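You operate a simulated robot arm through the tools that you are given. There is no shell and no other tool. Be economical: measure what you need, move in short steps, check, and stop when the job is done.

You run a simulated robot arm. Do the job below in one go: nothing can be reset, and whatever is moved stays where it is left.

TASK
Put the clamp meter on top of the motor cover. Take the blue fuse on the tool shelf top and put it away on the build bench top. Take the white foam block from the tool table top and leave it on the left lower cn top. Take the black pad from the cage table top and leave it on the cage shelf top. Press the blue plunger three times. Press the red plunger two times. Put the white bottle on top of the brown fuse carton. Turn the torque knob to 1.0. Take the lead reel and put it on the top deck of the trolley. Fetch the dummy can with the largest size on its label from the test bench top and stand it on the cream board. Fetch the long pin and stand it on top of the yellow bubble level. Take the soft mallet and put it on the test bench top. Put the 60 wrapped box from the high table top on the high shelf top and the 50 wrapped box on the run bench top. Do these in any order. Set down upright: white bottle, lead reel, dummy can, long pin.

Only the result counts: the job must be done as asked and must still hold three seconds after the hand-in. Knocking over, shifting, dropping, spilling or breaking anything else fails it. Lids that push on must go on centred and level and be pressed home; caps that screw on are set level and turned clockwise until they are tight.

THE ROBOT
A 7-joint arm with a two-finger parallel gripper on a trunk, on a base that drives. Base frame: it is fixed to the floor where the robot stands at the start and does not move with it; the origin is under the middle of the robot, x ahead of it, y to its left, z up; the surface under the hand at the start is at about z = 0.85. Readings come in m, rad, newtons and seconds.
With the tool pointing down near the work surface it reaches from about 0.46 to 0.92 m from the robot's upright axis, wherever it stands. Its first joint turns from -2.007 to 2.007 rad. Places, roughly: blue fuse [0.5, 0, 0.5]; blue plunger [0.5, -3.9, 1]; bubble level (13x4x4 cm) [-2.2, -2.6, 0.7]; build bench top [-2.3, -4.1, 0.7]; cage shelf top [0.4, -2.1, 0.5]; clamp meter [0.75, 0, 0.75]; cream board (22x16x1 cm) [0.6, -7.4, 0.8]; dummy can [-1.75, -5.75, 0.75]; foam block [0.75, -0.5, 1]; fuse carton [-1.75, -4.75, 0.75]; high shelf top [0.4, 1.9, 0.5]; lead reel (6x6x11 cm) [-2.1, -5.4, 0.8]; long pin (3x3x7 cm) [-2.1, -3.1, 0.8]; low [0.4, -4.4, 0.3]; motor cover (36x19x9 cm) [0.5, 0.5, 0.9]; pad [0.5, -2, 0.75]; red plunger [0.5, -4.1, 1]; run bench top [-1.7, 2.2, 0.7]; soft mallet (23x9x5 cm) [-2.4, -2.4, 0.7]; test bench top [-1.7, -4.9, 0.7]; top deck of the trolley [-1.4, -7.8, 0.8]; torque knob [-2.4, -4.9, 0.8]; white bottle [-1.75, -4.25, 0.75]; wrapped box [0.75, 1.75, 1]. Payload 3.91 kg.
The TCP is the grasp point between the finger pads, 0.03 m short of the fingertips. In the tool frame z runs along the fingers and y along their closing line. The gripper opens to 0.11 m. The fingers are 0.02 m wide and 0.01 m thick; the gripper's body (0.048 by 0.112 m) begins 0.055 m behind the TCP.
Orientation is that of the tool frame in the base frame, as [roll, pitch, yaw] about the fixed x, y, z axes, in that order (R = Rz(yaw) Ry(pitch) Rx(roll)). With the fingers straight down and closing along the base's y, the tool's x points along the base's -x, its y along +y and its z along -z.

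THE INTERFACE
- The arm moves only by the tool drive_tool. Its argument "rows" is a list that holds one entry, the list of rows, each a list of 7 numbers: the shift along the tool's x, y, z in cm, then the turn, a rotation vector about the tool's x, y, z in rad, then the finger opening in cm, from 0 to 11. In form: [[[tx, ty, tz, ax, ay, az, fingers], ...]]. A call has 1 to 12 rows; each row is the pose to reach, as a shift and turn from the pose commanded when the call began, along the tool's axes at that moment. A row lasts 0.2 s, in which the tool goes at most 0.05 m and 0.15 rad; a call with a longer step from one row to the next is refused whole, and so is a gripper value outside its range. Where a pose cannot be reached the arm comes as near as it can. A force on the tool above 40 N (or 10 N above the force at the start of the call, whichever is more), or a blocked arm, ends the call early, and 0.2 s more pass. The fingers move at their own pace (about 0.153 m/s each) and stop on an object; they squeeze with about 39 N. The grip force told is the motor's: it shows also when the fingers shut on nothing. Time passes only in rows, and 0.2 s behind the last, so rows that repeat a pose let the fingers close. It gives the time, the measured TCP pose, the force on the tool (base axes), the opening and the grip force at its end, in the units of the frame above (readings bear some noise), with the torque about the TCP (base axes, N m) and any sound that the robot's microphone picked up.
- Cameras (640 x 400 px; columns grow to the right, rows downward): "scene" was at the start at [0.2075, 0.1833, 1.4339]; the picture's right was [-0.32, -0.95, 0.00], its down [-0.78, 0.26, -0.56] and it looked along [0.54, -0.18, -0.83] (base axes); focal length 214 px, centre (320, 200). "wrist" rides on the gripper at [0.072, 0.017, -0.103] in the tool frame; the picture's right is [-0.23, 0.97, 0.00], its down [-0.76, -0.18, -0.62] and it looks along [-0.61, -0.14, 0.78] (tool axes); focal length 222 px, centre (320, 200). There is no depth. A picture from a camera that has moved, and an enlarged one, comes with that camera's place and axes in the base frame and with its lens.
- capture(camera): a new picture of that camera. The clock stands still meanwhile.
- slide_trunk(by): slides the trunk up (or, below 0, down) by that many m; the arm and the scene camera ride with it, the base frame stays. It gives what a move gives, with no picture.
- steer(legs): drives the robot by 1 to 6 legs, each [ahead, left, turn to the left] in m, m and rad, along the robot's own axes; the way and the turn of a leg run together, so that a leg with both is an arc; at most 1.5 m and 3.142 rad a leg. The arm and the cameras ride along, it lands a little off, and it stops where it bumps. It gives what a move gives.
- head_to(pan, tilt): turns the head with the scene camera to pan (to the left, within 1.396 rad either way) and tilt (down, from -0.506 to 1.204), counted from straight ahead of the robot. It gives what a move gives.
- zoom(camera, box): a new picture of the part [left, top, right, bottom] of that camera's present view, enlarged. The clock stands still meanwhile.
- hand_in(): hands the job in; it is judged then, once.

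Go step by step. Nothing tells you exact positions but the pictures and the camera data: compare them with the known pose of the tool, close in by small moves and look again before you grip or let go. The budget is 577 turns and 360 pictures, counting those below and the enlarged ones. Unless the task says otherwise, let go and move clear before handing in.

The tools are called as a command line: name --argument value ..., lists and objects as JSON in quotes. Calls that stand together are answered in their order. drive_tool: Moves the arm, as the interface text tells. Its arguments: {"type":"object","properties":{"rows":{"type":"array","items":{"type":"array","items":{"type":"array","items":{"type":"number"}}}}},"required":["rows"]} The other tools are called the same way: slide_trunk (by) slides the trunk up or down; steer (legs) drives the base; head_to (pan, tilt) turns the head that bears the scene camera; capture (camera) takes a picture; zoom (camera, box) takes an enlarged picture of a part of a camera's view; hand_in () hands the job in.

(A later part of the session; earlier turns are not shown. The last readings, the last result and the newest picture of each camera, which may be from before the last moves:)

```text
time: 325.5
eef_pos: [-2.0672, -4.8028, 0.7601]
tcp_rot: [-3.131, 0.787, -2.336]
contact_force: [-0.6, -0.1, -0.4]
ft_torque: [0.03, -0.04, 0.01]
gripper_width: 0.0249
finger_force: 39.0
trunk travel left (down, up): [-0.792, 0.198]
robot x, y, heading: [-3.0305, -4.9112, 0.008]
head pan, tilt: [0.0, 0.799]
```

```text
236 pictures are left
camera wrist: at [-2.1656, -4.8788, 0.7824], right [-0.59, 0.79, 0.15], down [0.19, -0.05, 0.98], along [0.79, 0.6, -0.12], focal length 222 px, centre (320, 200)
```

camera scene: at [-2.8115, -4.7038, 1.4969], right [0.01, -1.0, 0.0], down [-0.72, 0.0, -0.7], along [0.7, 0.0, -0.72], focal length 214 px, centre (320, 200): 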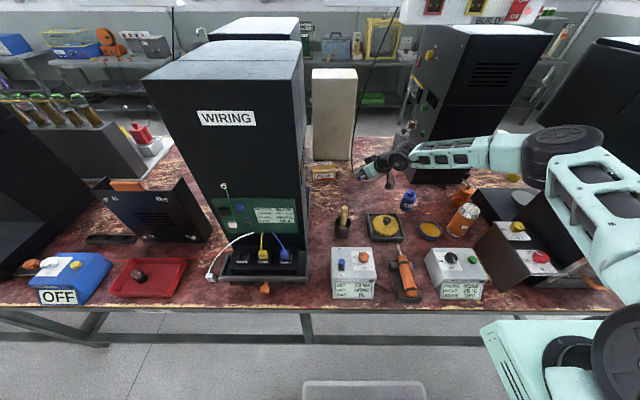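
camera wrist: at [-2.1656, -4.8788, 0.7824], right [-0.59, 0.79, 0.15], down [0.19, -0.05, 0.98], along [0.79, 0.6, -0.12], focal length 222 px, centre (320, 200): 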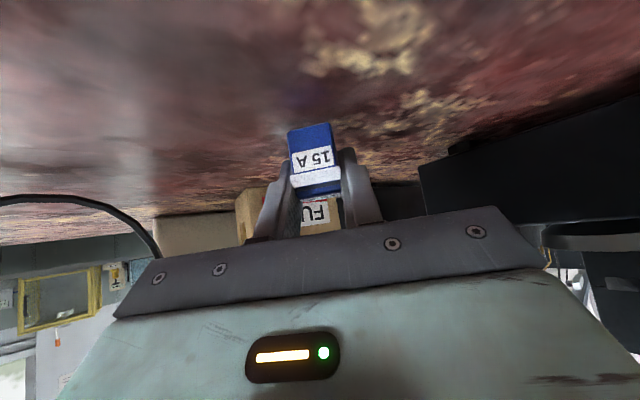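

slide_trunk --by -0.005

slide_trunk --by -0.004

slide_trunk --by -0.004

slide_trunk --by -0.004

```text
time: 326.1
eef_pos: [-2.0667, -4.8008, 0.7548]
tcp_rot: [-3.13, 0.784, -2.335]
contact_force: [0.0, 0.4, 0.2]
ft_torque: [0.0, -0.04, -0.02]
gripper_width: 0.0246
finger_force: 38.9
trunk travel left (down, up): [-0.787, 0.203]
robot x, y, heading: [-3.0307, -4.9094, 0.001]
head pan, tilt: [0.0, 0.799]
```

```text
time: 326.6
eef_pos: [-2.0661, -4.8022, 0.7541]
tcp_rot: [-3.13, 0.791, -2.335]
contact_force: [-4.9, 0.8, 19.7]
ft_torque: [0.05, 0.31, -0.01]
gripper_width: 0.0249
finger_force: 38.7
trunk travel left (down, up): [-0.783, 0.207]
robot x, y, heading: [-3.0263, -4.9127, 0.007]
head pan, tilt: [0.0, 0.799]
```

```text
time: 327.1
eef_pos: [-2.0634, -4.8015, 0.7514]
tcp_rot: [-3.124, 0.792, -2.333]
contact_force: [0.8, 3.0, 31.0]
ft_torque: [0.16, 0.09, 0.0]
gripper_width: 0.0246
finger_force: 39.2
trunk travel left (down, up): [-0.779, 0.211]
robot x, y, heading: [-3.0307, -4.912, 0.006]
head pan, tilt: [0.0, 0.799]
```

```text
time: 327.6
eef_pos: [-2.0657, -4.8017, 0.747]
tcp_rot: [-3.127, 0.792, -2.333]
contact_force: [-3.3, 1.6, 36.5]
ft_torque: [0.37, 0.17, -0.02]
gripper_width: 0.0246
finger_force: 38.3
trunk travel left (down, up): [-0.775, 0.215]
robot x, y, heading: [-3.0308, -4.911, 0.007]
head pan, tilt: [0.0, 0.799]
```

Contact reached at TCP 0.754. Easing up slightly, then releasing and withdrawing.

slide_trunk --by 0.008

drive_tool --rows '[[[0, 0, 0, 0, 0, 0, 4.5], [0, 0, 0, 0, 0, 0, 4.5], [0, 0, -2, 0, 0, 0, 4.5], [0, 0, -5, 0, 0, 0, 4.5], [0, 0, -9, 0, 0, 0, 4.5], [0, 0, -9, 0, 0, 0, 4.5]]]'

capture --camera "scene"

```text
time: 328.2
eef_pos: [-2.0684, -4.8022, 0.7481]
tcp_rot: [-3.132, 0.782, -2.333]
contact_force: [-0.7, -1.9, 6.9]
ft_torque: [-0.02, 0.01, 0.0]
gripper_width: 0.0249
finger_force: 38.5
trunk travel left (down, up): [-0.783, 0.207]
robot x, y, heading: [-3.0346, -4.9134, 0.004]
head pan, tilt: [0.0, 0.799]
```

```text
time: 329.6
eef_pos: [-2.1114, -4.8472, 0.8153]
tcp_rot: [-3.131, 0.785, -2.336]
contact_force: [-0.3, -0.7, -0.3]
ft_torque: [0.04, -0.05, -0.01]
gripper_width: 0.0448
finger_force: 0.1
trunk travel left (down, up): [-0.783, 0.207]
robot x, y, heading: [-3.0281, -4.9123, 0.004]
head pan, tilt: [0.0, 0.799]
```

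```text
235 pictures are left
camera scene: at [-2.8115, -4.7037, 1.4299], right [0.01, -1.0, 0.0], down [-0.72, 0.0, -0.7], along [0.7, 0.0, -0.72], focal length 214 px, centre (320, 200)
```

scene: 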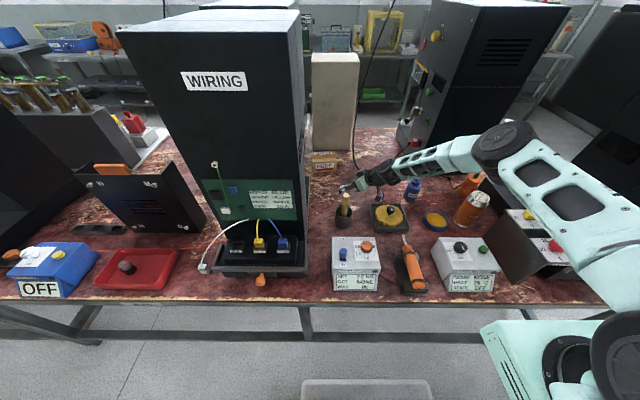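

zoom --camera "scene" --box '[290, 110, 440, 240]'

```text
3.08 times, centred on (365, 175) of scene
camera zoom: at [-2.8115, -4.7037, 1.4299], right [0.01, -1.0, 0.0], down [-0.72, 0.0, -0.7], along [0.7, 0.0, -0.72], focal length 660 px, centre (182, 277)
```

zoom: 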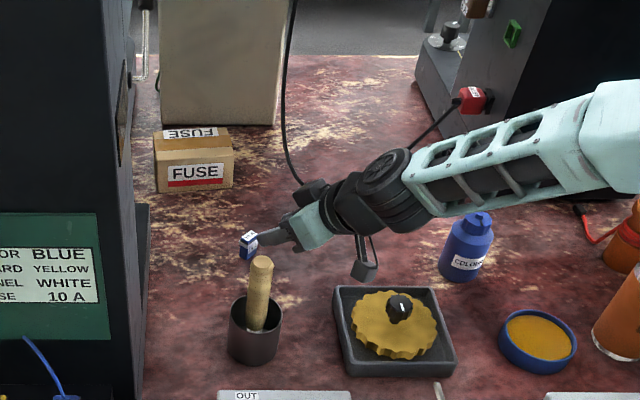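

The fuse stands at (-2.056, -4.79), inside the rear (build) half. Lifting the hand and looking closely at the torque box.

drive_tool --rows '[[[-2, 0, -4, 0, 0, 0, 5], [-4, 0, -8, 0, 0, 0, 5], [-7, 0, -11, 0, 0, 0, 5], [-10, 0, -14, 0, 0, 0, 5], [-13, 0, -17, 0, 0, 0, 5], [-13, 0, -17, 0, 0, 0, 5]]]'

zoom --camera "scene" --box '[320, 220, 400, 300]'

capture --camera "scene"

```text
time: 331.0
eef_pos: [-2.1316, -4.8654, 1.0274]
tcp_rot: [-3.132, 0.784, -2.333]
contact_force: [-0.6, 0.5, 0.6]
ft_torque: [-0.01, -0.02, -0.03]
gripper_width: 0.0501
finger_force: 0.0
trunk travel left (down, up): [-0.783, 0.207]
robot x, y, heading: [-3.0275, -4.9081, 0.005]
head pan, tilt: [0.0, 0.799]
```

```text
5.00 times, centred on (360, 260) of scene
camera zoom: at [-2.8115, -4.7037, 1.4299], right [0.01, -1.0, 0.0], down [-0.72, 0.0, -0.7], along [0.7, 0.0, -0.72], focal length 1072 px, centre (120, -100)
```

zoom: 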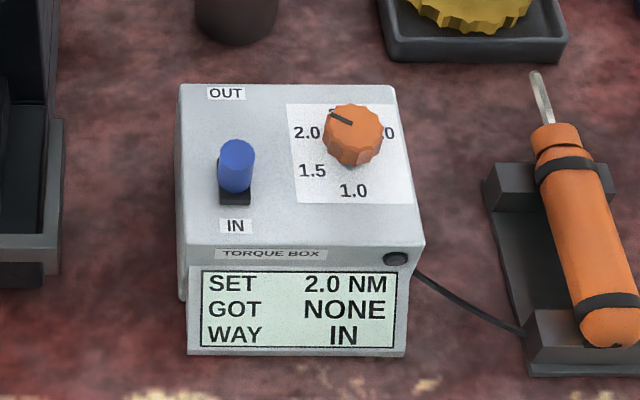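

```text
232 pictures are left
camera scene: at [-2.8115, -4.7037, 1.4299], right [0.01, -1.0, 0.0], down [-0.72, 0.0, -0.7], along [0.7, 0.0, -0.72], focal length 214 px, centre (320, 200)
```

scene: 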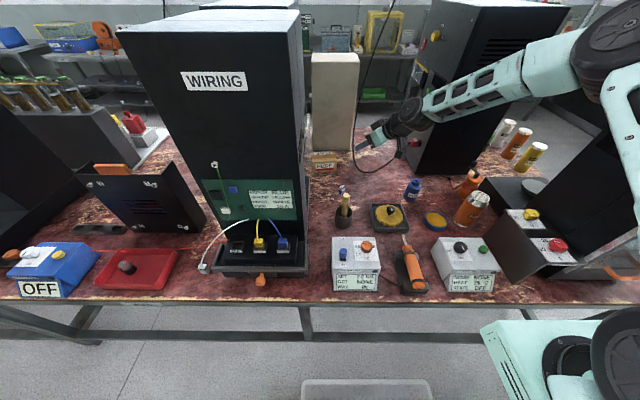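

The knob (orange, pointing to 2.0) has 1.0 towards me, so it needs about +90-100° anticlockwise from above. Making the tool vertical and moving over it with yaw pre-wound.

drive_tool --rows '[[[0, 0, 0, 0, 0.14, 0, 5], [0, 0, 0, 0, 0.28, 0, 5], [0, 0, 0, 0, 0.42, 0, 5], [0, 0, 0, 0, 0.56, 0, 5], [0, 0, 0, 0, 0.7, 0, 5], [0, 0, 0, 0, 0.785, 0, 5], [0, 0, 0, 0, 0.785, 0, 5]]]'

drive_tool --rows '[[[1.65, 1.85, 0, 0, 0, 0.15, 5], [3.3, 3.7, 0, 0, 0, 0.3, 5], [4.95, 5.5, 0, 0, 0, 0.45, 5], [6.6, 7.35, 0, 0, 0, 0.6, 5], [8.25, 9.2, 0, 0, 0, 0.75, 5], [9.9, 11.05, 0, 0, 0, 0.9, 5], [11.55, 12.9, 0, 0, 0, 1.05, 5], [13.2, 14.7, 0, 0, 0, 1.2, 5], [14.85, 16.6, 0, 0, 0, 1.35, 5], [16.5, 18.4, 0, 0, 0, 1.5, 5], [18.15, 20.3, 0, 0, 0, 1.65, 5], [19.8, 22.1, 0, 0, 0, 1.75, 5]]]'

capture --camera "wrist"

capture --camera "scene"

```text
time: 332.6
eef_pos: [-2.1333, -4.8662, 1.0245]
tcp_rot: [-3.136, 0.0, -2.343]
contact_force: [0.5, 0.2, 0.5]
ft_torque: [0.01, -0.01, -0.01]
gripper_width: 0.0499
finger_force: 0.0
trunk travel left (down, up): [-0.783, 0.207]
robot x, y, heading: [-3.03, -4.9104, 0.002]
head pan, tilt: [0.0, 0.799]
```

```text
time: 335.2
eef_pos: [-2.4291, -4.8546, 1.024]
tcp_rot: [3.139, 0.007, 2.188]
contact_force: [-0.3, 0.3, -0.2]
ft_torque: [0.01, 0.03, 0.03]
gripper_width: 0.0501
finger_force: 0.1
trunk travel left (down, up): [-0.783, 0.207]
robot x, y, heading: [-3.033, -4.9135, 0.005]
head pan, tilt: [0.0, 0.799]
```

```text
231 pictures are left
camera wrist: at [-2.4578, -4.7847, 1.1284], right [0.93, 0.38, 0.0], down [0.29, -0.72, 0.63], along [0.24, -0.58, -0.78], focal length 222 px, centre (320, 200)
```

wrist: 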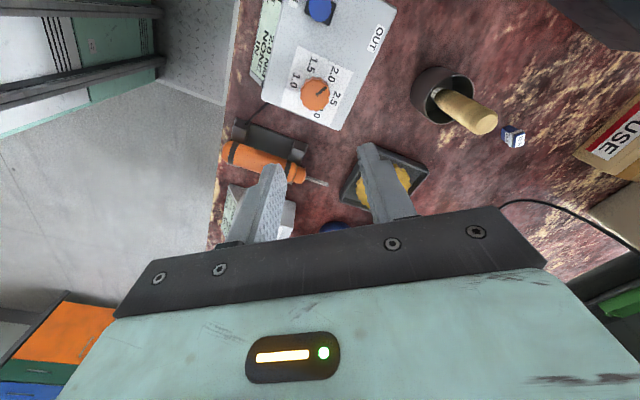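

```text
230 pictures are left
camera scene: at [-2.8113, -4.7037, 1.4299], right [0.01, -1.0, 0.0], down [-0.72, 0.0, -0.7], along [0.7, 0.0, -0.72], focal length 214 px, centre (320, 200)
```

scene: 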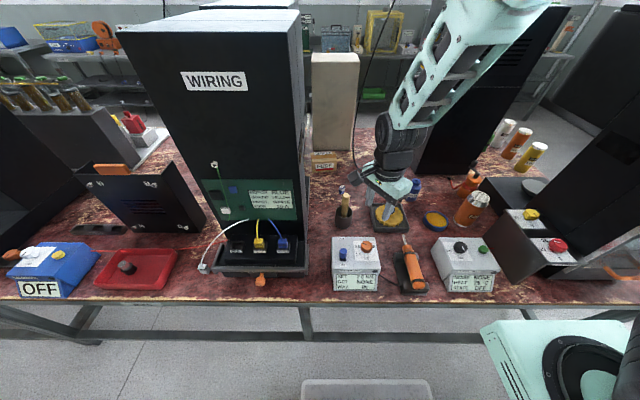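

Knob is at (-2.434, -4.853, top ≈ 0.825); scale steps look like 60°, so 2.0→1.0 is about 120°. Descending onto it.

drive_tool --rows '[[[0.4, -0.3, 4.5, 0, 0, 0, 5], [0.4, -0.3, 9, 0, 0, 0, 5], [0.4, -0.3, 13, 0, 0, 0, 5], [0.4, -0.3, 16, 0, 0, 0, 5], [0.4, -0.3, 16, 0, 0, 0, 5]]]'

capture --camera "wrist"

zoom --camera "scene" --box '[320, 200, 420, 300]'

```text
time: 336.4
eef_pos: [-2.4329, -4.8543, 0.8639]
tcp_rot: [3.14, 0.006, 2.189]
contact_force: [0.5, -0.2, -0.6]
ft_torque: [-0.03, -0.02, -0.01]
gripper_width: 0.0504
finger_force: 0.1
trunk travel left (down, up): [-0.783, 0.207]
robot x, y, heading: [-3.0284, -4.9109, 0.007]
head pan, tilt: [0.0, 0.799]
```

```text
229 pictures are left
camera wrist: at [-2.4617, -4.7845, 0.9678], right [0.92, 0.38, 0.0], down [0.29, -0.72, 0.63], along [0.24, -0.58, -0.78], focal length 222 px, centre (320, 200)
```

wrist: 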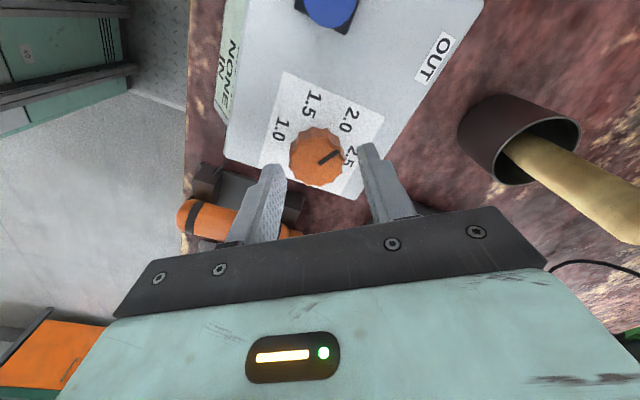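

```text
4.00 times, centred on (370, 250) of scene
camera zoom: at [-2.8116, -4.7037, 1.4299], right [0.01, -1.0, 0.0], down [-0.72, 0.0, -0.7], along [0.7, 0.0, -0.72], focal length 858 px, centre (120, 0)
```

zoom: 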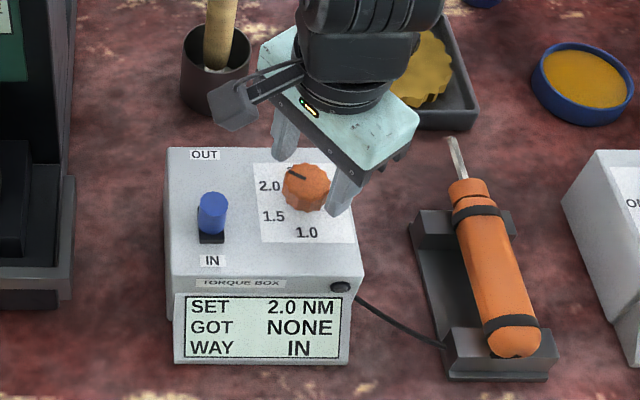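

drive_tool --rows '[[[0, 0, 1, 0, 0, 0, 5], [0, 0, 2, 0, 0, 0, 5], [0, 0, 2.6, 0, 0, 0, 5], [0, 0, 2.6, 0, 0, 0, 5], [0, 0, 2.6, 0, 0, 0, 0], [0, 0, 2.6, 0, 0, 0, 0], [0, 0, 2.6, 0, 0, 0, 0]]]'

zoom --camera "scene" --box '[320, 200, 420, 300]'

```text
time: 338.0
eef_pos: [-2.4351, -4.8545, 0.8405]
tcp_rot: [-3.141, 0.004, 2.19]
contact_force: [-5.6, -3.8, 25.2]
ft_torque: [-0.75, 0.51, 0.01]
gripper_width: 0.0357
finger_force: 44.8
trunk travel left (down, up): [-0.783, 0.207]
robot x, y, heading: [-3.0332, -4.9083, 0.007]
head pan, tilt: [0.0, 0.799]
stopped in row 7: the force on the tool passed its limit at 41 N (the readings are from after the stop); the commanded pose is now the measured one
```

```text
4.00 times, centred on (370, 250) of scene
camera zoom: at [-2.8127, -4.704, 1.43], right [0.01, -1.0, 0.0], down [-0.72, 0.0, -0.7], along [0.7, 0.0, -0.72], focal length 858 px, centre (120, 0)
```

zoom: 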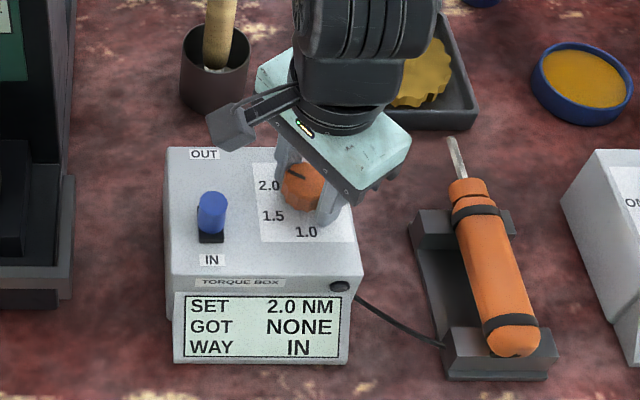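

The fingertips touch the box top; I'll open, rise 4 mm and close again.

drive_tool --rows '[[[0, 0, 0, 0, 0, 0, 4.5], [0, 0, -0.5, 0, 0, 0, 4.5], [0, 0, -0.5, 0, 0, 0, 4.5], [0, 0, -0.5, 0, 0, 0, 0], [0, 0, -0.5, 0, 0, 0, 0], [0, 0, -0.5, 0, 0, 0, 0]]]'

```text
time: 339.4
eef_pos: [-2.4335, -4.8549, 0.8426]
tcp_rot: [-3.139, 0.005, 2.19]
contact_force: [-5.4, -3.4, -15.9]
ft_torque: [-0.71, -0.74, 0.03]
gripper_width: 0.0358
finger_force: 44.8
trunk travel left (down, up): [-0.783, 0.207]
robot x, y, heading: [-3.0322, -4.9118, 0.003]
head pan, tilt: [0.0, 0.799]
```

Gripped. Turning anticlockwise (seen from above) by 60° and checking the display.

drive_tool --rows '[[[0, 0, 0, 0, 0, -0.12, 0], [0, 0, 0, 0, 0, -0.24, 0], [0, 0, 0, 0, 0, -0.36, 0], [0, 0, 0, 0, 0, -0.48, 0], [0, 0, 0, 0, 0, -0.6, 0], [0, 0, 0, 0, 0, -0.72, 0], [0, 0, 0, 0, 0, -0.84, 0], [0, 0, 0, 0, 0, -0.95, 0], [0, 0, 0, 0, 0, -1.047, 0], [0, 0, 0, 0, 0, -1.047, 0]]]'

zoom --camera "scene" --box '[320, 200, 420, 300]'

```text
time: 341.1
eef_pos: [-2.432, -4.852, 0.8434]
tcp_rot: [-3.14, 0.008, 3.084]
contact_force: [5.8, 3.9, -22.5]
ft_torque: [0.04, -0.39, 0.02]
gripper_width: 0.0357
finger_force: 45.0
trunk travel left (down, up): [-0.783, 0.207]
robot x, y, heading: [-3.0319, -4.9107, 0.006]
head pan, tilt: [0.0, 0.799]
stopped in row 8: the force on the tool passed its limit at 40 N (the readings are from after the stop); the commanded pose is now the measured one
```

```text
4.00 times, centred on (370, 250) of scene
camera zoom: at [-2.8106, -4.7033, 1.43], right [0.01, -1.0, 0.0], down [-0.72, 0.0, -0.7], along [0.7, 0.0, -0.72], focal length 858 px, centre (120, 0)
```

zoom: 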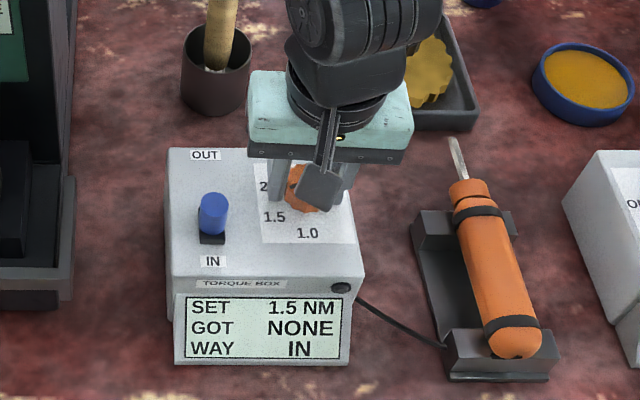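

Reads 1.5 now. Regripping to relieve the strain, then turning another ~60°.

drive_tool --rows '[[[0, 0, 0, 0, 0, 0, 4.5], [0, 0, 0, 0, 0, 0, 4.5], [0, 0, 0, 0, 0, 0, 4.5]]]'

zoom --camera "wrist" --box '[220, 80, 420, 240]'

```text
time: 341.9
eef_pos: [-2.4335, -4.853, 0.8454]
tcp_rot: [-3.138, 0.007, 3.084]
contact_force: [0.5, 0.5, -0.9]
ft_torque: [0.02, -0.02, -0.04]
gripper_width: 0.0451
finger_force: 0.0
trunk travel left (down, up): [-0.783, 0.207]
robot x, y, heading: [-3.0313, -4.9108, 0.004]
head pan, tilt: [0.0, 0.799]
```

```text
2.50 times, centred on (320, 160) of wrist
camera zoom: at [-2.5048, -4.8315, 0.9476], right [0.28, 0.96, 0.0], down [0.75, -0.22, 0.63], along [0.6, -0.18, -0.78], focal length 555 px, centre (320, 300)
```

zoom: 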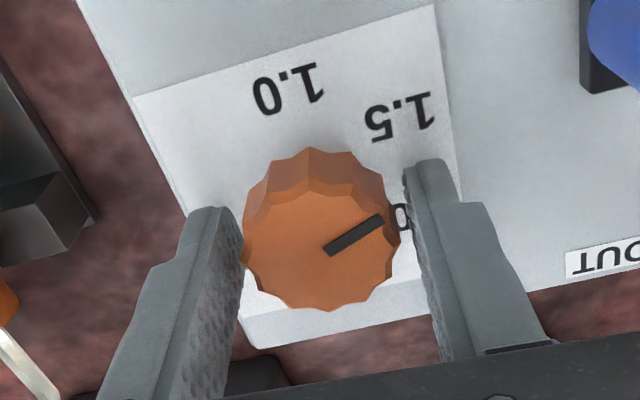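

Pointer is at about 111° of a needed 180°, so another ~69° to go.

drive_tool --rows '[[[0, 0, 0.25, 0, 0, 0, 4.5], [0, 0, 0.25, 0, 0, 0, 0], [0, 0, 0.25, 0, 0, 0, 0], [0, 0, 0.25, 0, 0, 0, 0], [0, 0, 0.25, 0, 0, -0.12, 0], [0, 0, 0.25, 0, 0, -0.24, 0], [0, 0, 0.25, 0, 0, -0.36, 0], [0, 0, 0.25, 0, 0, -0.48, 0], [0, 0, 0.25, 0, 0, -0.6, 0], [0, 0, 0.25, 0, 0, -0.6, 0]]]'

zoom --camera "scene" --box '[320, 200, 420, 300]'

```text
time: 344.1
eef_pos: [-2.4338, -4.8513, 0.8409]
tcp_rot: [-3.137, 0.006, -2.597]
contact_force: [-7.7, 21.2, 0.8]
ft_torque: [1.17, -0.77, -0.02]
gripper_width: 0.036
finger_force: 44.5
trunk travel left (down, up): [-0.783, 0.207]
robot x, y, heading: [-3.0327, -4.9097, 0.004]
head pan, tilt: [0.0, 0.799]
```

```text
4.00 times, centred on (370, 250) of scene
camera zoom: at [-2.812, -4.7026, 1.4299], right [0.01, -1.0, 0.0], down [-0.72, 0.0, -0.7], along [0.7, 0.0, -0.72], focal length 858 px, centre (120, 0)
```

zoom: 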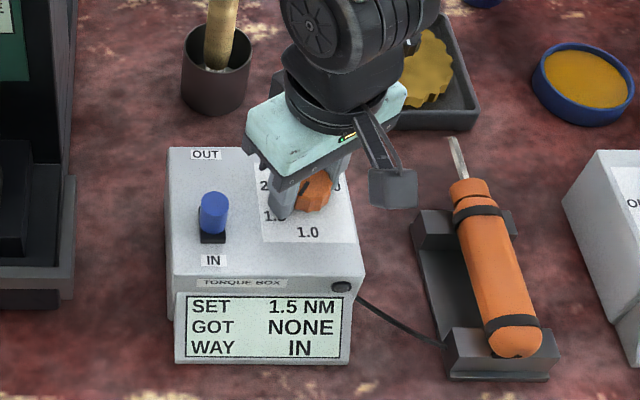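

drive_tool --rows '[[[0, 0, 0, 0, 0, 0, 4.5], [0, 0, 0, 0, 0, 0, 4.5], [0, 0, 0, 0, 0, 0, 4.5]]]'

zoom --camera "wrist" --box '[220, 80, 420, 240]'

```text
time: 344.9
eef_pos: [-2.4324, -4.8527, 0.8397]
tcp_rot: [-3.136, 0.003, -2.602]
contact_force: [0.6, 0.5, -0.3]
ft_torque: [-0.01, 0.01, -0.01]
gripper_width: 0.0452
finger_force: 0.0
trunk travel left (down, up): [-0.783, 0.207]
robot x, y, heading: [-3.0313, -4.9139, 0.009]
head pan, tilt: [0.0, 0.799]
```

```text
2.50 times, centred on (320, 160) of wrist
camera zoom: at [-2.5041, -4.8758, 0.945], right [-0.31, 0.95, 0.0], down [0.74, 0.24, 0.63], along [0.6, 0.19, -0.78], focal length 555 px, centre (320, 300)
```

zoom: 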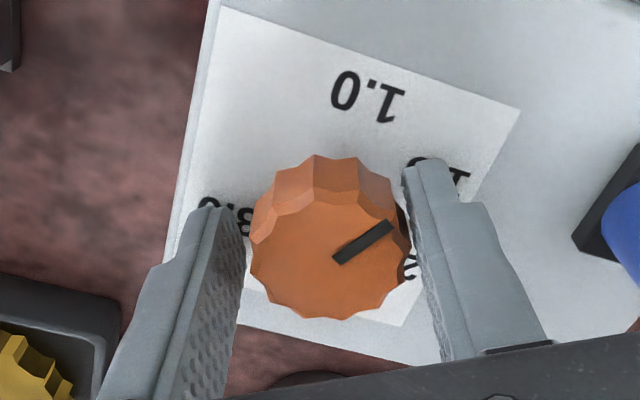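

Pointer at ~146°, target 180°. Regripping and turning a further 0.62 rad.

drive_tool --rows '[[[0, 0, 0, 0, 0, 0, 0], [0, 0, 0, 0, 0, 0, 0], [0, 0, 0, 0, 0, 0, 0], [0, 0, 0, 0, 0, -0.1, 0], [0, 0, 0, 0, 0, -0.2, 0], [0, 0, 0, 0, 0, -0.3, 0], [0, 0, 0, 0, 0, -0.4, 0], [0, 0, 0, 0, 0, -0.5, 0], [0, 0, 0, 0, 0, -0.62, 0], [0, 0, 0, 0, 0, -0.62, 0]]]'

zoom --camera "scene" --box '[320, 200, 420, 300]'

```text
time: 347.1
eef_pos: [-2.4353, -4.8503, 0.8415]
tcp_rot: [-3.138, 0.001, -1.975]
contact_force: [-25.2, 24.0, -7.7]
ft_torque: [-0.05, 0.44, -0.62]
gripper_width: 0.0359
finger_force: 45.1
trunk travel left (down, up): [-0.783, 0.207]
robot x, y, heading: [-3.0281, -4.9129, 0.004]
head pan, tilt: [0.0, 0.799]
```

```text
4.00 times, centred on (370, 250) of scene
camera zoom: at [-2.8124, -4.7025, 1.4299], right [0.01, -1.0, 0.0], down [-0.72, 0.0, -0.7], along [0.7, 0.0, -0.72], focal length 858 px, centre (120, 0)
```

zoom: 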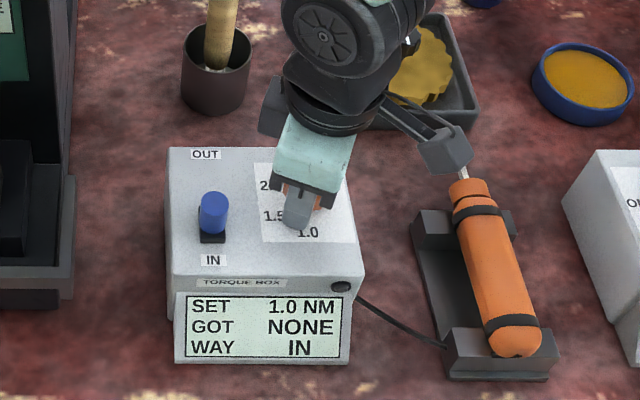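

Display reads 1.0 NM. Releasing and rising.

drive_tool --rows '[[[0, 0, 0, 0, 0, 0, 4.8], [0, 0, 0, 0, 0, 0, 4.8], [0, 0, -3, 0, 0, 0, 4.8], [0, 0, -7, 0, 0, 0, 4.8], [0, 0, -12, 0, 0, 0, 4.8], [0, 0, -17, 0, 0, 0, 4.8], [0, 0, -20, 0, 0, 0, 4.8]]]'

zoom --camera "scene" --box '[320, 200, 420, 300]'

zoom --camera "scene" --box '[420, 100, 580, 260]'

```text
time: 348.7
eef_pos: [-2.4353, -4.8526, 1.0409]
tcp_rot: [-3.132, -0.001, -1.979]
contact_force: [1.1, -0.2, -0.4]
ft_torque: [0.01, 0.01, 0.01]
gripper_width: 0.048
finger_force: 0.1
trunk travel left (down, up): [-0.783, 0.207]
robot x, y, heading: [-3.0284, -4.9143, 0.004]
head pan, tilt: [0.0, 0.799]
```

```text
4.00 times, centred on (370, 250) of scene
camera zoom: at [-2.8113, -4.7034, 1.4298], right [0.01, -1.0, 0.0], down [-0.72, 0.0, -0.7], along [0.7, 0.0, -0.72], focal length 858 px, centre (120, 0)
```

zoom: 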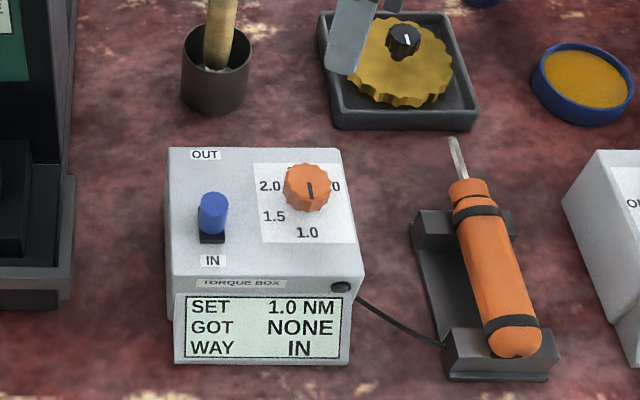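

```text
2.50 times, centred on (500, 180) of scene
camera zoom: at [-2.8113, -4.7034, 1.4298], right [0.01, -1.0, 0.0], down [-0.72, 0.0, -0.7], along [0.7, 0.0, -0.72], focal length 536 px, centre (-130, 250)
```

zoom: 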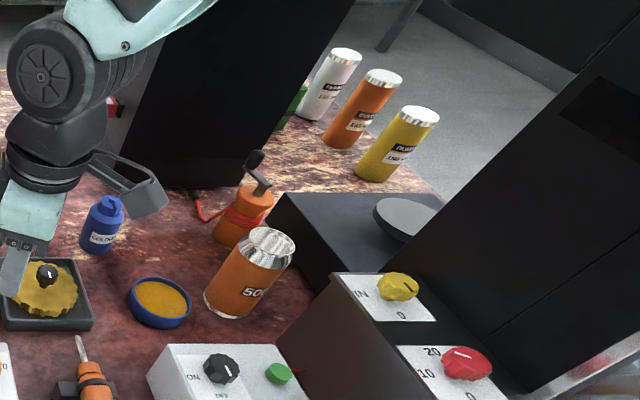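

Torque set to 1.0. Next the lead reel (orange post with red lead) at about (-2.10, -5.39), between tall machines, so I'll reach it from the left. Repositioning closer with heading -0.5.

steer --legs '[[0.15, 0, 0], [0, 0, -0.5]]'

drive_tool --rows '[[[0, 0, -2, 0, 0, 0.15, 6], [0, 0, -4, 0, 0, 0.3, 7], [0, 0, -6, 0, 0, 0.45, 8], [0, 0, -6, 0, 0, 0.6, 8.5], [0, 0, -6, 0, 0, 0.66, 8.5], [0, 0, -6, 0, 0, 0.66, 8.5]]]'

capture --camera "scene"

capture --camera "wrist"

```text
time: 350.2
eef_pos: [-2.2917, -4.8531, 1.0415]
tcp_rot: [-3.134, -0.001, -1.985]
contact_force: [-0.4, -0.6, -0.3]
ft_torque: [-0.02, -0.02, 0.0]
gripper_width: 0.0478
finger_force: 0.0
trunk travel left (down, up): [-0.783, 0.207]
robot x, y, heading: [-2.8835, -4.9062, 0.002]
head pan, tilt: [0.0, 0.799]
stopped in leg 1: the robot was blocked; the commanded pose is now the measured one
```

```text
time: 351.6
eef_pos: [-2.29, -4.8534, 1.1018]
tcp_rot: [-3.136, 0.005, -2.646]
contact_force: [-0.1, -0.5, -0.4]
ft_torque: [-0.02, -0.06, 0.01]
gripper_width: 0.0851
finger_force: 0.0
trunk travel left (down, up): [-0.783, 0.207]
robot x, y, heading: [-2.8872, -4.9107, 0.007]
head pan, tilt: [0.0, 0.799]
```

```text
219 pictures are left
camera scene: at [-2.6671, -4.7023, 1.4299], right [0.0, -1.0, 0.0], down [-0.72, 0.0, -0.7], along [0.7, 0.0, -0.72], focal length 214 px, centre (320, 200)
```

scene: 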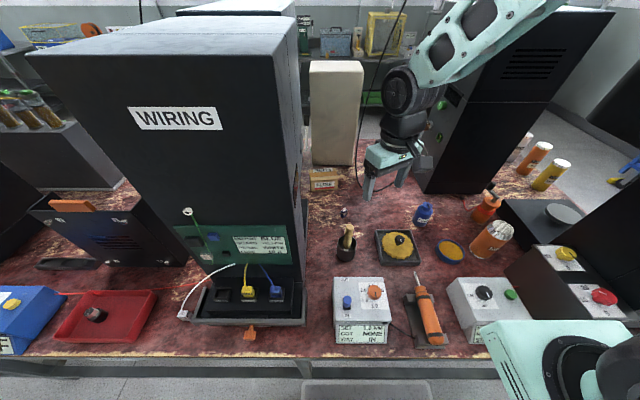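

```text
218 pictures are left
camera wrist: at [-2.3632, -4.872, 1.205], right [-0.26, 0.96, 0.0], down [0.75, 0.21, 0.63], along [0.61, 0.16, -0.78], focal length 222 px, centre (320, 200)
```

wrist: 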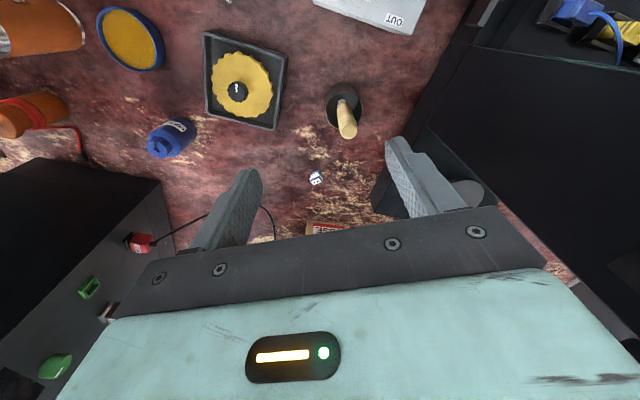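

The base bumped the bench's bar; backing 4.5 cm and shifting right. Then extending the arm high over the reel to look.

steer --legs '[[-0.045, 0, 0], [0, -0.14, 0]]'

drive_tool --rows '[[[0, 0, 0, 0, 0, 0.15, 8.5], [0, 0, 0, 0, 0, 0.3, 8.5], [0, 0, 0, 0, 0, 0.45, 8.5], [0, 0, 0, 0, 0, 0.6, 8.5], [0, 0, 0, 0, 0, 0.75, 8.5], [0, 0, 0, 0, 0, 0.88, 8.5], [0, 0, 0, 0, 0, 0.88, 8.5]]]'

capture --camera "scene"

```text
time: 353.5
eef_pos: [-2.3358, -4.9938, 1.1005]
tcp_rot: [-3.136, 0.004, -2.644]
contact_force: [0.3, -1.2, 0.2]
ft_torque: [-0.01, 0.02, -0.03]
gripper_width: 0.085
finger_force: 0.1
trunk travel left (down, up): [-0.783, 0.207]
robot x, y, heading: [-2.9348, -5.047, 0.001]
head pan, tilt: [0.0, 0.799]
```

```text
time: 355.1
eef_pos: [-2.3361, -4.9944, 1.1023]
tcp_rot: [-3.141, 0.006, 2.755]
contact_force: [-0.4, -0.5, -1.0]
ft_torque: [0.01, 0.0, -0.03]
gripper_width: 0.085
finger_force: 0.0
trunk travel left (down, up): [-0.783, 0.207]
robot x, y, heading: [-2.9318, -5.049, 0.002]
head pan, tilt: [0.0, 0.799]
```

```text
217 pictures are left
camera scene: at [-2.7119, -4.8429, 1.4299], right [0.0, -1.0, 0.0], down [-0.72, 0.0, -0.7], along [0.7, 0.0, -0.72], focal length 214 px, centre (320, 200)
```

scene: 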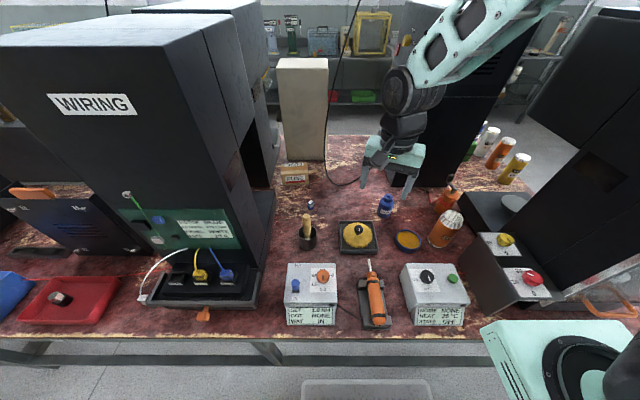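

drive_tool --rows '[[[-3.5, -2.7, 0, 0, 0, 0, 9], [-7, -5.4, 0, 0, 0, 0, 9], [-10.5, -8, 0, 0, 0, 0, 9], [-14, -10.7, 0, 0, 0, 0, 9], [-17.5, -13.4, 0, 0, 0, 0, 9], [-21, -16, 0, 0, 0, 0, 9], [-24.5, -18.7, 0, 0, 0, 0, 9], [-28, -21.4, 0, 0, 0, 0, 9], [-28, -21.4, 0, 0, 0, 0, 9]]]'

capture --camera "scene"

capture --camera "wrist"

```text
time: 357.1
eef_pos: [-2.1571, -5.2969, 1.1031]
tcp_rot: [-3.142, 0.007, 2.758]
contact_force: [-0.2, 0.3, -0.6]
ft_torque: [0.01, 0.0, 0.0]
gripper_width: 0.0902
finger_force: 0.0
trunk travel left (down, up): [-0.783, 0.207]
robot x, y, heading: [-2.9313, -5.046, 0.003]
head pan, tilt: [0.0, 0.799]
```

```text
216 pictures are left
camera scene: at [-2.7119, -4.8429, 1.4299], right [0.0, -1.0, 0.0], down [-0.72, 0.0, -0.7], along [0.7, 0.0, -0.72], focal length 214 px, centre (320, 200)
```

scene: 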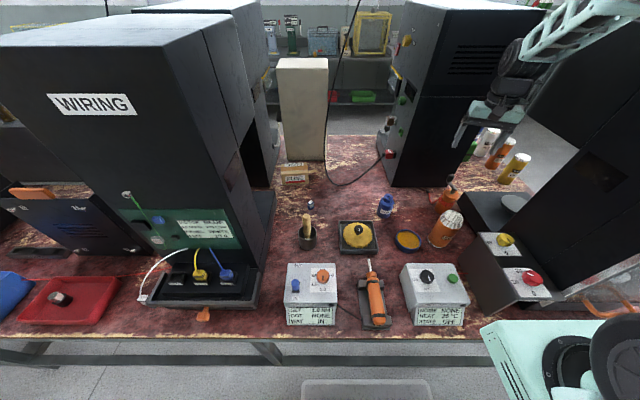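

```text
215 pictures are left
camera wrist: at [-2.2181, -5.2541, 1.2067], right [0.58, 0.82, 0.0], down [0.64, -0.45, 0.63], along [0.51, -0.36, -0.78], focal length 222 px, centre (320, 200)
```

wrist: 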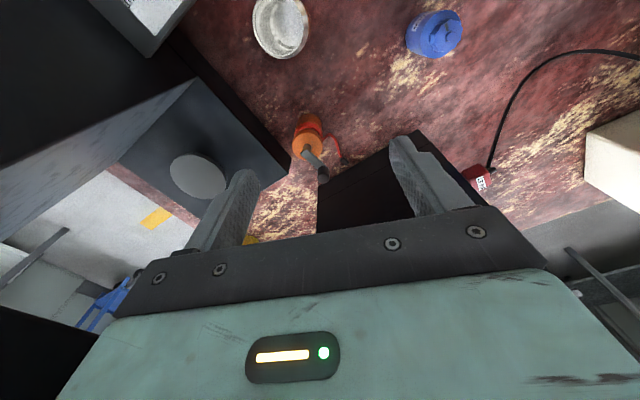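

zoom --camera "wrist" --box '[240, 80, 400, 200]'

zoom --camera "scene" --box '[380, 140, 540, 260]'

```text
3.33 times, centred on (320, 140) of wrist
camera zoom: at [-2.2181, -5.2541, 1.2067], right [0.58, 0.82, 0.0], down [0.64, -0.45, 0.63], along [0.51, -0.36, -0.78], focal length 740 px, centre (320, 400)
```

zoom: 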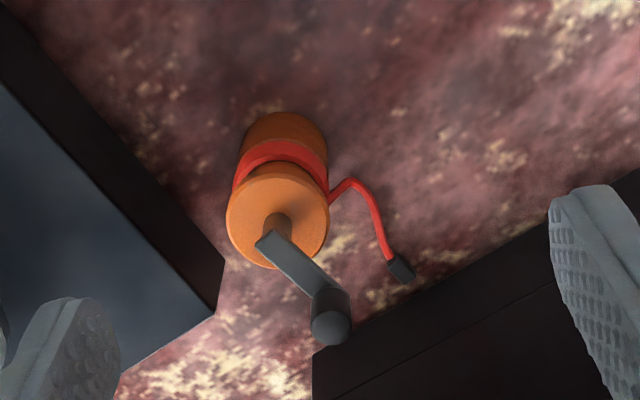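

```text
3.33 times, centred on (460, 200) of scene
camera zoom: at [-2.7119, -4.8429, 1.4299], right [0.0, -1.0, 0.0], down [-0.72, 0.0, -0.7], along [0.7, 0.0, -0.72], focal length 715 px, centre (-147, 200)
```

zoom: 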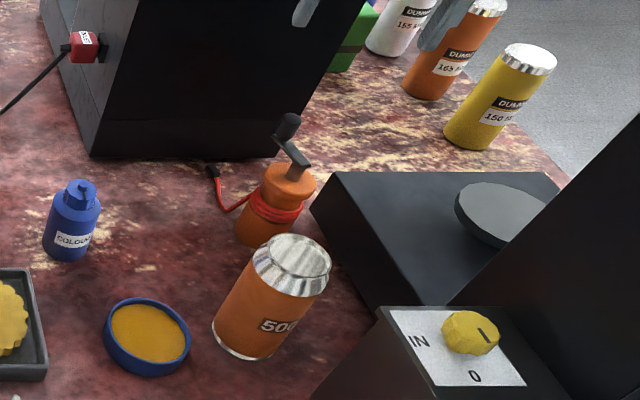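

The reel's body top is at z ≈ 0.82 with a crank up to ≈ 0.88 and a lead on its +x/+y side. I'll extend over it at current yaw and come down to 0.95 to check clearance.

drive_tool --rows '[[[-3, -1.6, 1, 0, 0, 0, 9], [-6, -3.2, 3, 0, 0, 0, 9], [-9.8, -4.9, 5, 0, 0, 0, 9], [-9.8, -4.9, 9, 0, 0, 0, 9], [-9.8, -4.9, 13, 0, 0, 0, 9], [-9.8, -4.9, 13, 0, 0, 0, 9]]]'

capture --camera "wrist"

capture --camera "scene"

```text
time: 358.5
eef_pos: [-2.0821, -5.3787, 0.9739]
tcp_rot: [3.141, 0.007, 2.756]
contact_force: [-0.8, -0.1, -0.5]
ft_torque: [-0.01, -0.01, -0.01]
gripper_width: 0.0902
finger_force: 0.0
trunk travel left (down, up): [-0.783, 0.207]
robot x, y, heading: [-2.932, -5.0469, -0.002]
head pan, tilt: [0.0, 0.799]
```

```text
212 pictures are left
camera wrist: at [-2.1437, -5.3353, 1.0776], right [0.57, 0.82, 0.0], down [0.64, -0.45, 0.63], along [0.51, -0.36, -0.78], focal length 222 px, centre (320, 200)
```

wrist: 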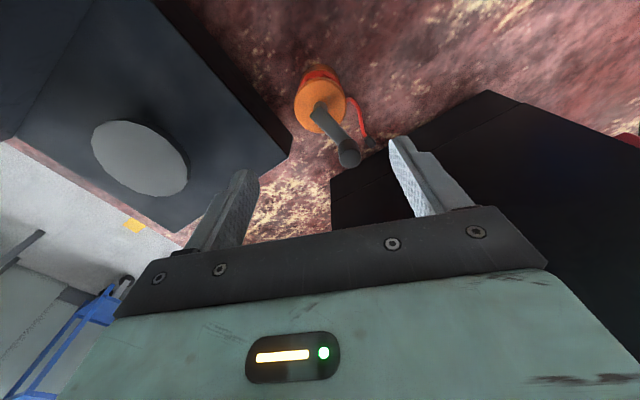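

```text
211 pictures are left
camera scene: at [-2.7119, -4.843, 1.4299], right [0.0, -1.0, 0.0], down [-0.72, 0.0, -0.7], along [0.7, 0.0, -0.72], focal length 214 px, centre (320, 200)
```

scene: 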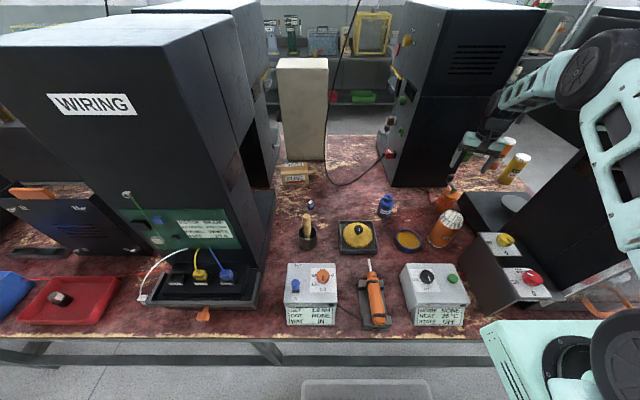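

Elbow is clear and the reel is centred. Descending to grip its top part, with a 0.5 cm offset away from the crank.

drive_tool --rows '[[[0.5, 0, 4, 0, 0, 0, 9], [0.5, 0, 8, 0, 0, 0, 9], [0.5, 0, 11, 0, 0, 0, 9], [0.5, 0, 11, 0, 0, 0, 9]]]'

capture --camera "wrist"

zoom --camera "scene" --box '[400, 110, 540, 250]'

```text
time: 359.5
eef_pos: [-2.0868, -5.3773, 0.8643]
tcp_rot: [3.142, 0.008, 2.757]
contact_force: [0.0, -0.4, 0.4]
ft_torque: [-0.01, -0.01, -0.01]
gripper_width: 0.0899
finger_force: 0.0
trunk travel left (down, up): [-0.783, 0.207]
robot x, y, heading: [-2.9335, -5.0473, 0.001]
head pan, tilt: [0.0, 0.799]
```

```text
210 pictures are left
camera wrist: at [-2.1477, -5.3346, 0.9678], right [0.57, 0.82, 0.0], down [0.64, -0.45, 0.63], along [0.51, -0.36, -0.78], focal length 222 px, centre (320, 200)
```

wrist: 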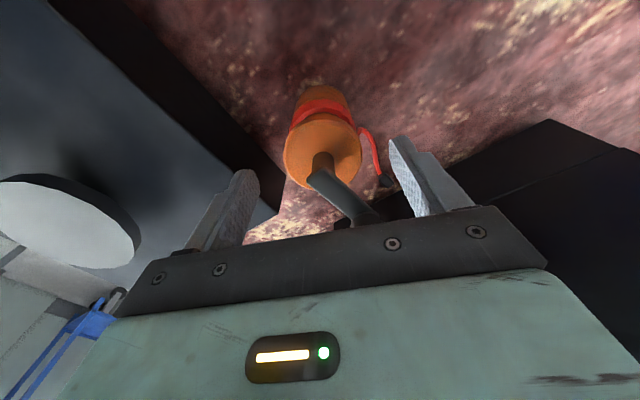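

```text
2.86 times, centred on (470, 180) of scene
camera zoom: at [-2.7119, -4.8429, 1.4299], right [0.0, -1.0, 0.0], down [-0.72, 0.0, -0.7], along [0.7, 0.0, -0.72], focal length 613 px, centre (-109, 257)
```

zoom: 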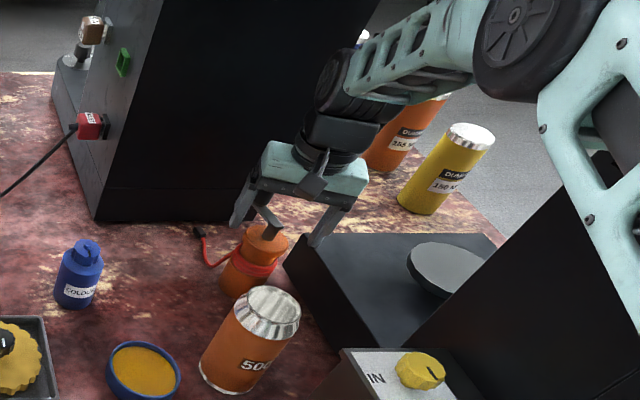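

drive_tool --rows '[[[0, 0, 1, 0, 0, 0, 9], [0, 0, 2, 0, 0, 0, 9], [0, 0, 2.6, 0, 0, 0, 9], [0, 0, 2.6, 0, 0, 0, 9]]]'

capture --camera "wrist"

zoom --camera "scene" --box '[420, 150, 500, 220]'

```text
time: 360.5
eef_pos: [-2.0866, -5.3773, 0.8381]
tcp_rot: [-3.141, 0.007, 2.756]
contact_force: [0.1, -0.7, 0.5]
ft_torque: [0.01, 0.03, -0.01]
gripper_width: 0.0896
finger_force: 0.0
trunk travel left (down, up): [-0.783, 0.207]
robot x, y, heading: [-2.9304, -5.0484, -0.003]
head pan, tilt: [0.0, 0.799]
```

```text
208 pictures are left
camera wrist: at [-2.1483, -5.3346, 0.9416], right [0.57, 0.82, 0.0], down [0.64, -0.45, 0.63], along [0.51, -0.36, -0.78], focal length 222 px, centre (320, 200)
```

wrist: 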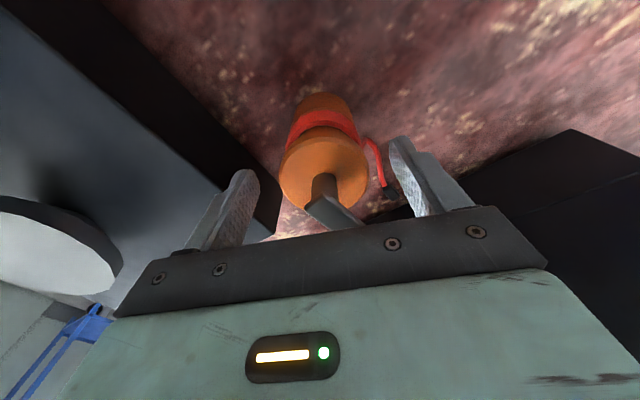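

```text
5.71 times, centred on (460, 185) of scene
camera zoom: at [-2.7119, -4.8429, 1.4299], right [0.0, -1.0, 0.0], down [-0.72, 0.0, -0.7], along [0.7, 0.0, -0.72], focal length 1226 px, centre (-480, 286)
```

zoom: 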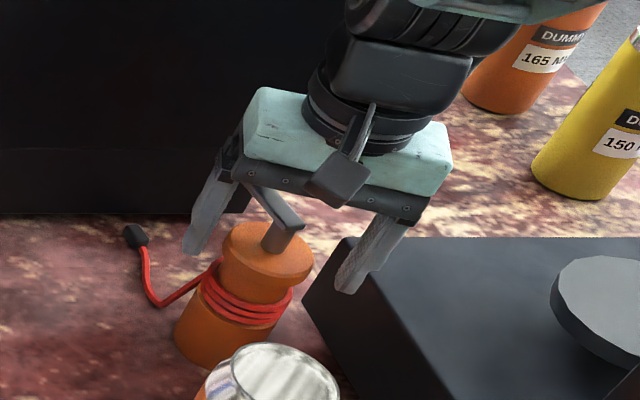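

The fingertips are just level with the reel's top. Narrowing to 7.4 cm and creeping down 1.2 cm.

drive_tool --rows '[[[0, 0, 0, 0, 0, 0, 7.4], [0, 0, 0, 0, 0, 0, 7.4], [0, 0, 0.6, 0, 0, 0, 7.4], [0, 0, 1.2, 0, 0, 0, 7.4], [0, 0, 1.2, 0, 0, 0, 7.4]]]'

zoom --camera "scene" --box '[420, 150, 500, 220]'

```text
time: 361.7
eef_pos: [-2.086, -5.3781, 0.8279]
tcp_rot: [3.141, 0.007, 2.759]
contact_force: [0.1, 0.3, 8.8]
ft_torque: [-0.01, -0.35, 0.01]
gripper_width: 0.0739
finger_force: 0.0
trunk travel left (down, up): [-0.783, 0.207]
robot x, y, heading: [-2.9341, -5.0478, -0.001]
head pan, tilt: [0.0, 0.799]
```

```text
5.71 times, centred on (460, 185) of scene
camera zoom: at [-2.7123, -4.8428, 1.4301], right [0.0, -1.0, 0.0], down [-0.72, 0.0, -0.7], along [0.7, 0.0, -0.72], focal length 1226 px, centre (-480, 286)
```

zoom: 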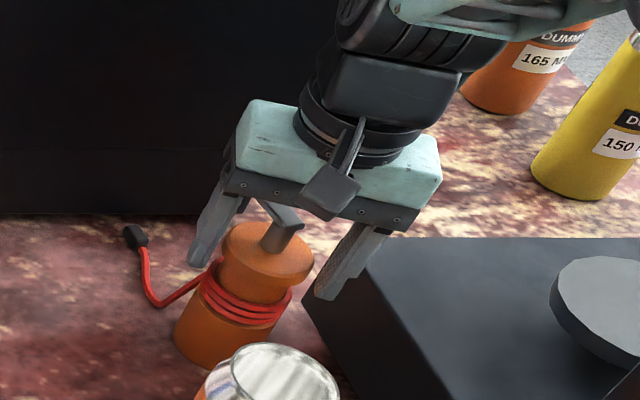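

The palm touches the crank knob. I'll rise 1 cm, tilt the tool 0.3 rad (palm away from the crank) and come down again.

drive_tool --rows '[[[0, 0, -1, 0, 0, 0, 7.4], [0, 0, -1, 0, -0.15, 0, 7.4], [0, 0, -1, 0, -0.3, 0, 7.4], [0, 0, 0.2, 0, -0.3, 0, 7.4], [0, 0, 0.8, 0, -0.3, 0, 7.4], [0, 0, 0.8, 0, -0.3, 0, 7.4]]]'

zoom --camera "scene" --box '[420, 150, 500, 220]'

capture --camera "wrist"

```text
time: 363.1
eef_pos: [-2.0864, -5.3777, 0.8177]
tcp_rot: [-3.142, 0.306, 2.757]
contact_force: [-0.6, -0.6, -0.1]
ft_torque: [0.02, 0.03, -0.01]
gripper_width: 0.0737
finger_force: 0.0
trunk travel left (down, up): [-0.783, 0.207]
robot x, y, heading: [-2.9253, -5.0491, 0.005]
head pan, tilt: [0.0, 0.799]
```

```text
5.71 times, centred on (460, 185) of scene
camera zoom: at [-2.7119, -4.8429, 1.4299], right [0.0, -1.0, 0.0], down [-0.72, 0.0, -0.7], along [0.7, 0.0, -0.72], focal length 1226 px, centre (-480, 286)
```

zoom: 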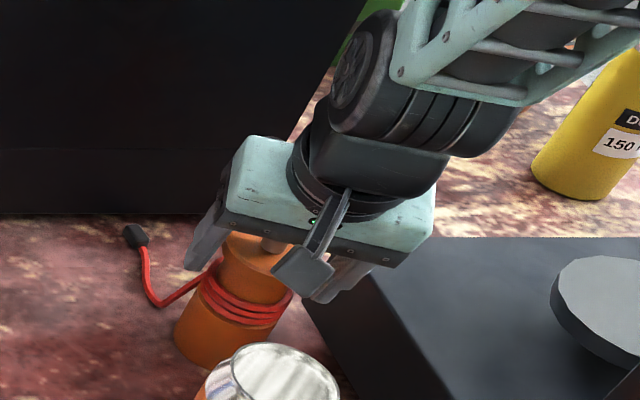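

```text
204 pictures are left
camera wrist: at [-2.1732, -5.325, 0.8954], right [0.57, 0.82, 0.07], down [0.43, -0.37, 0.82], along [0.7, -0.44, -0.56], focal length 222 px, centre (320, 200)
```

wrist: 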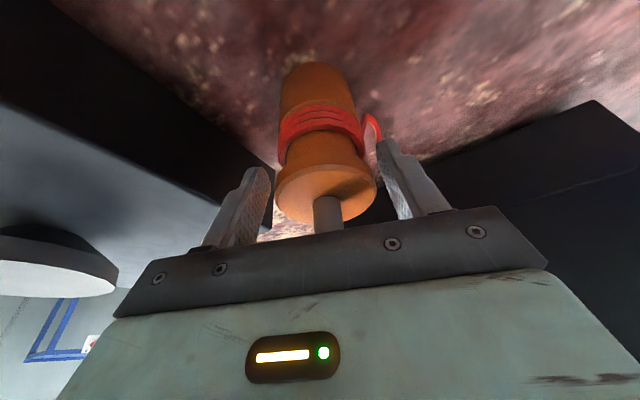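

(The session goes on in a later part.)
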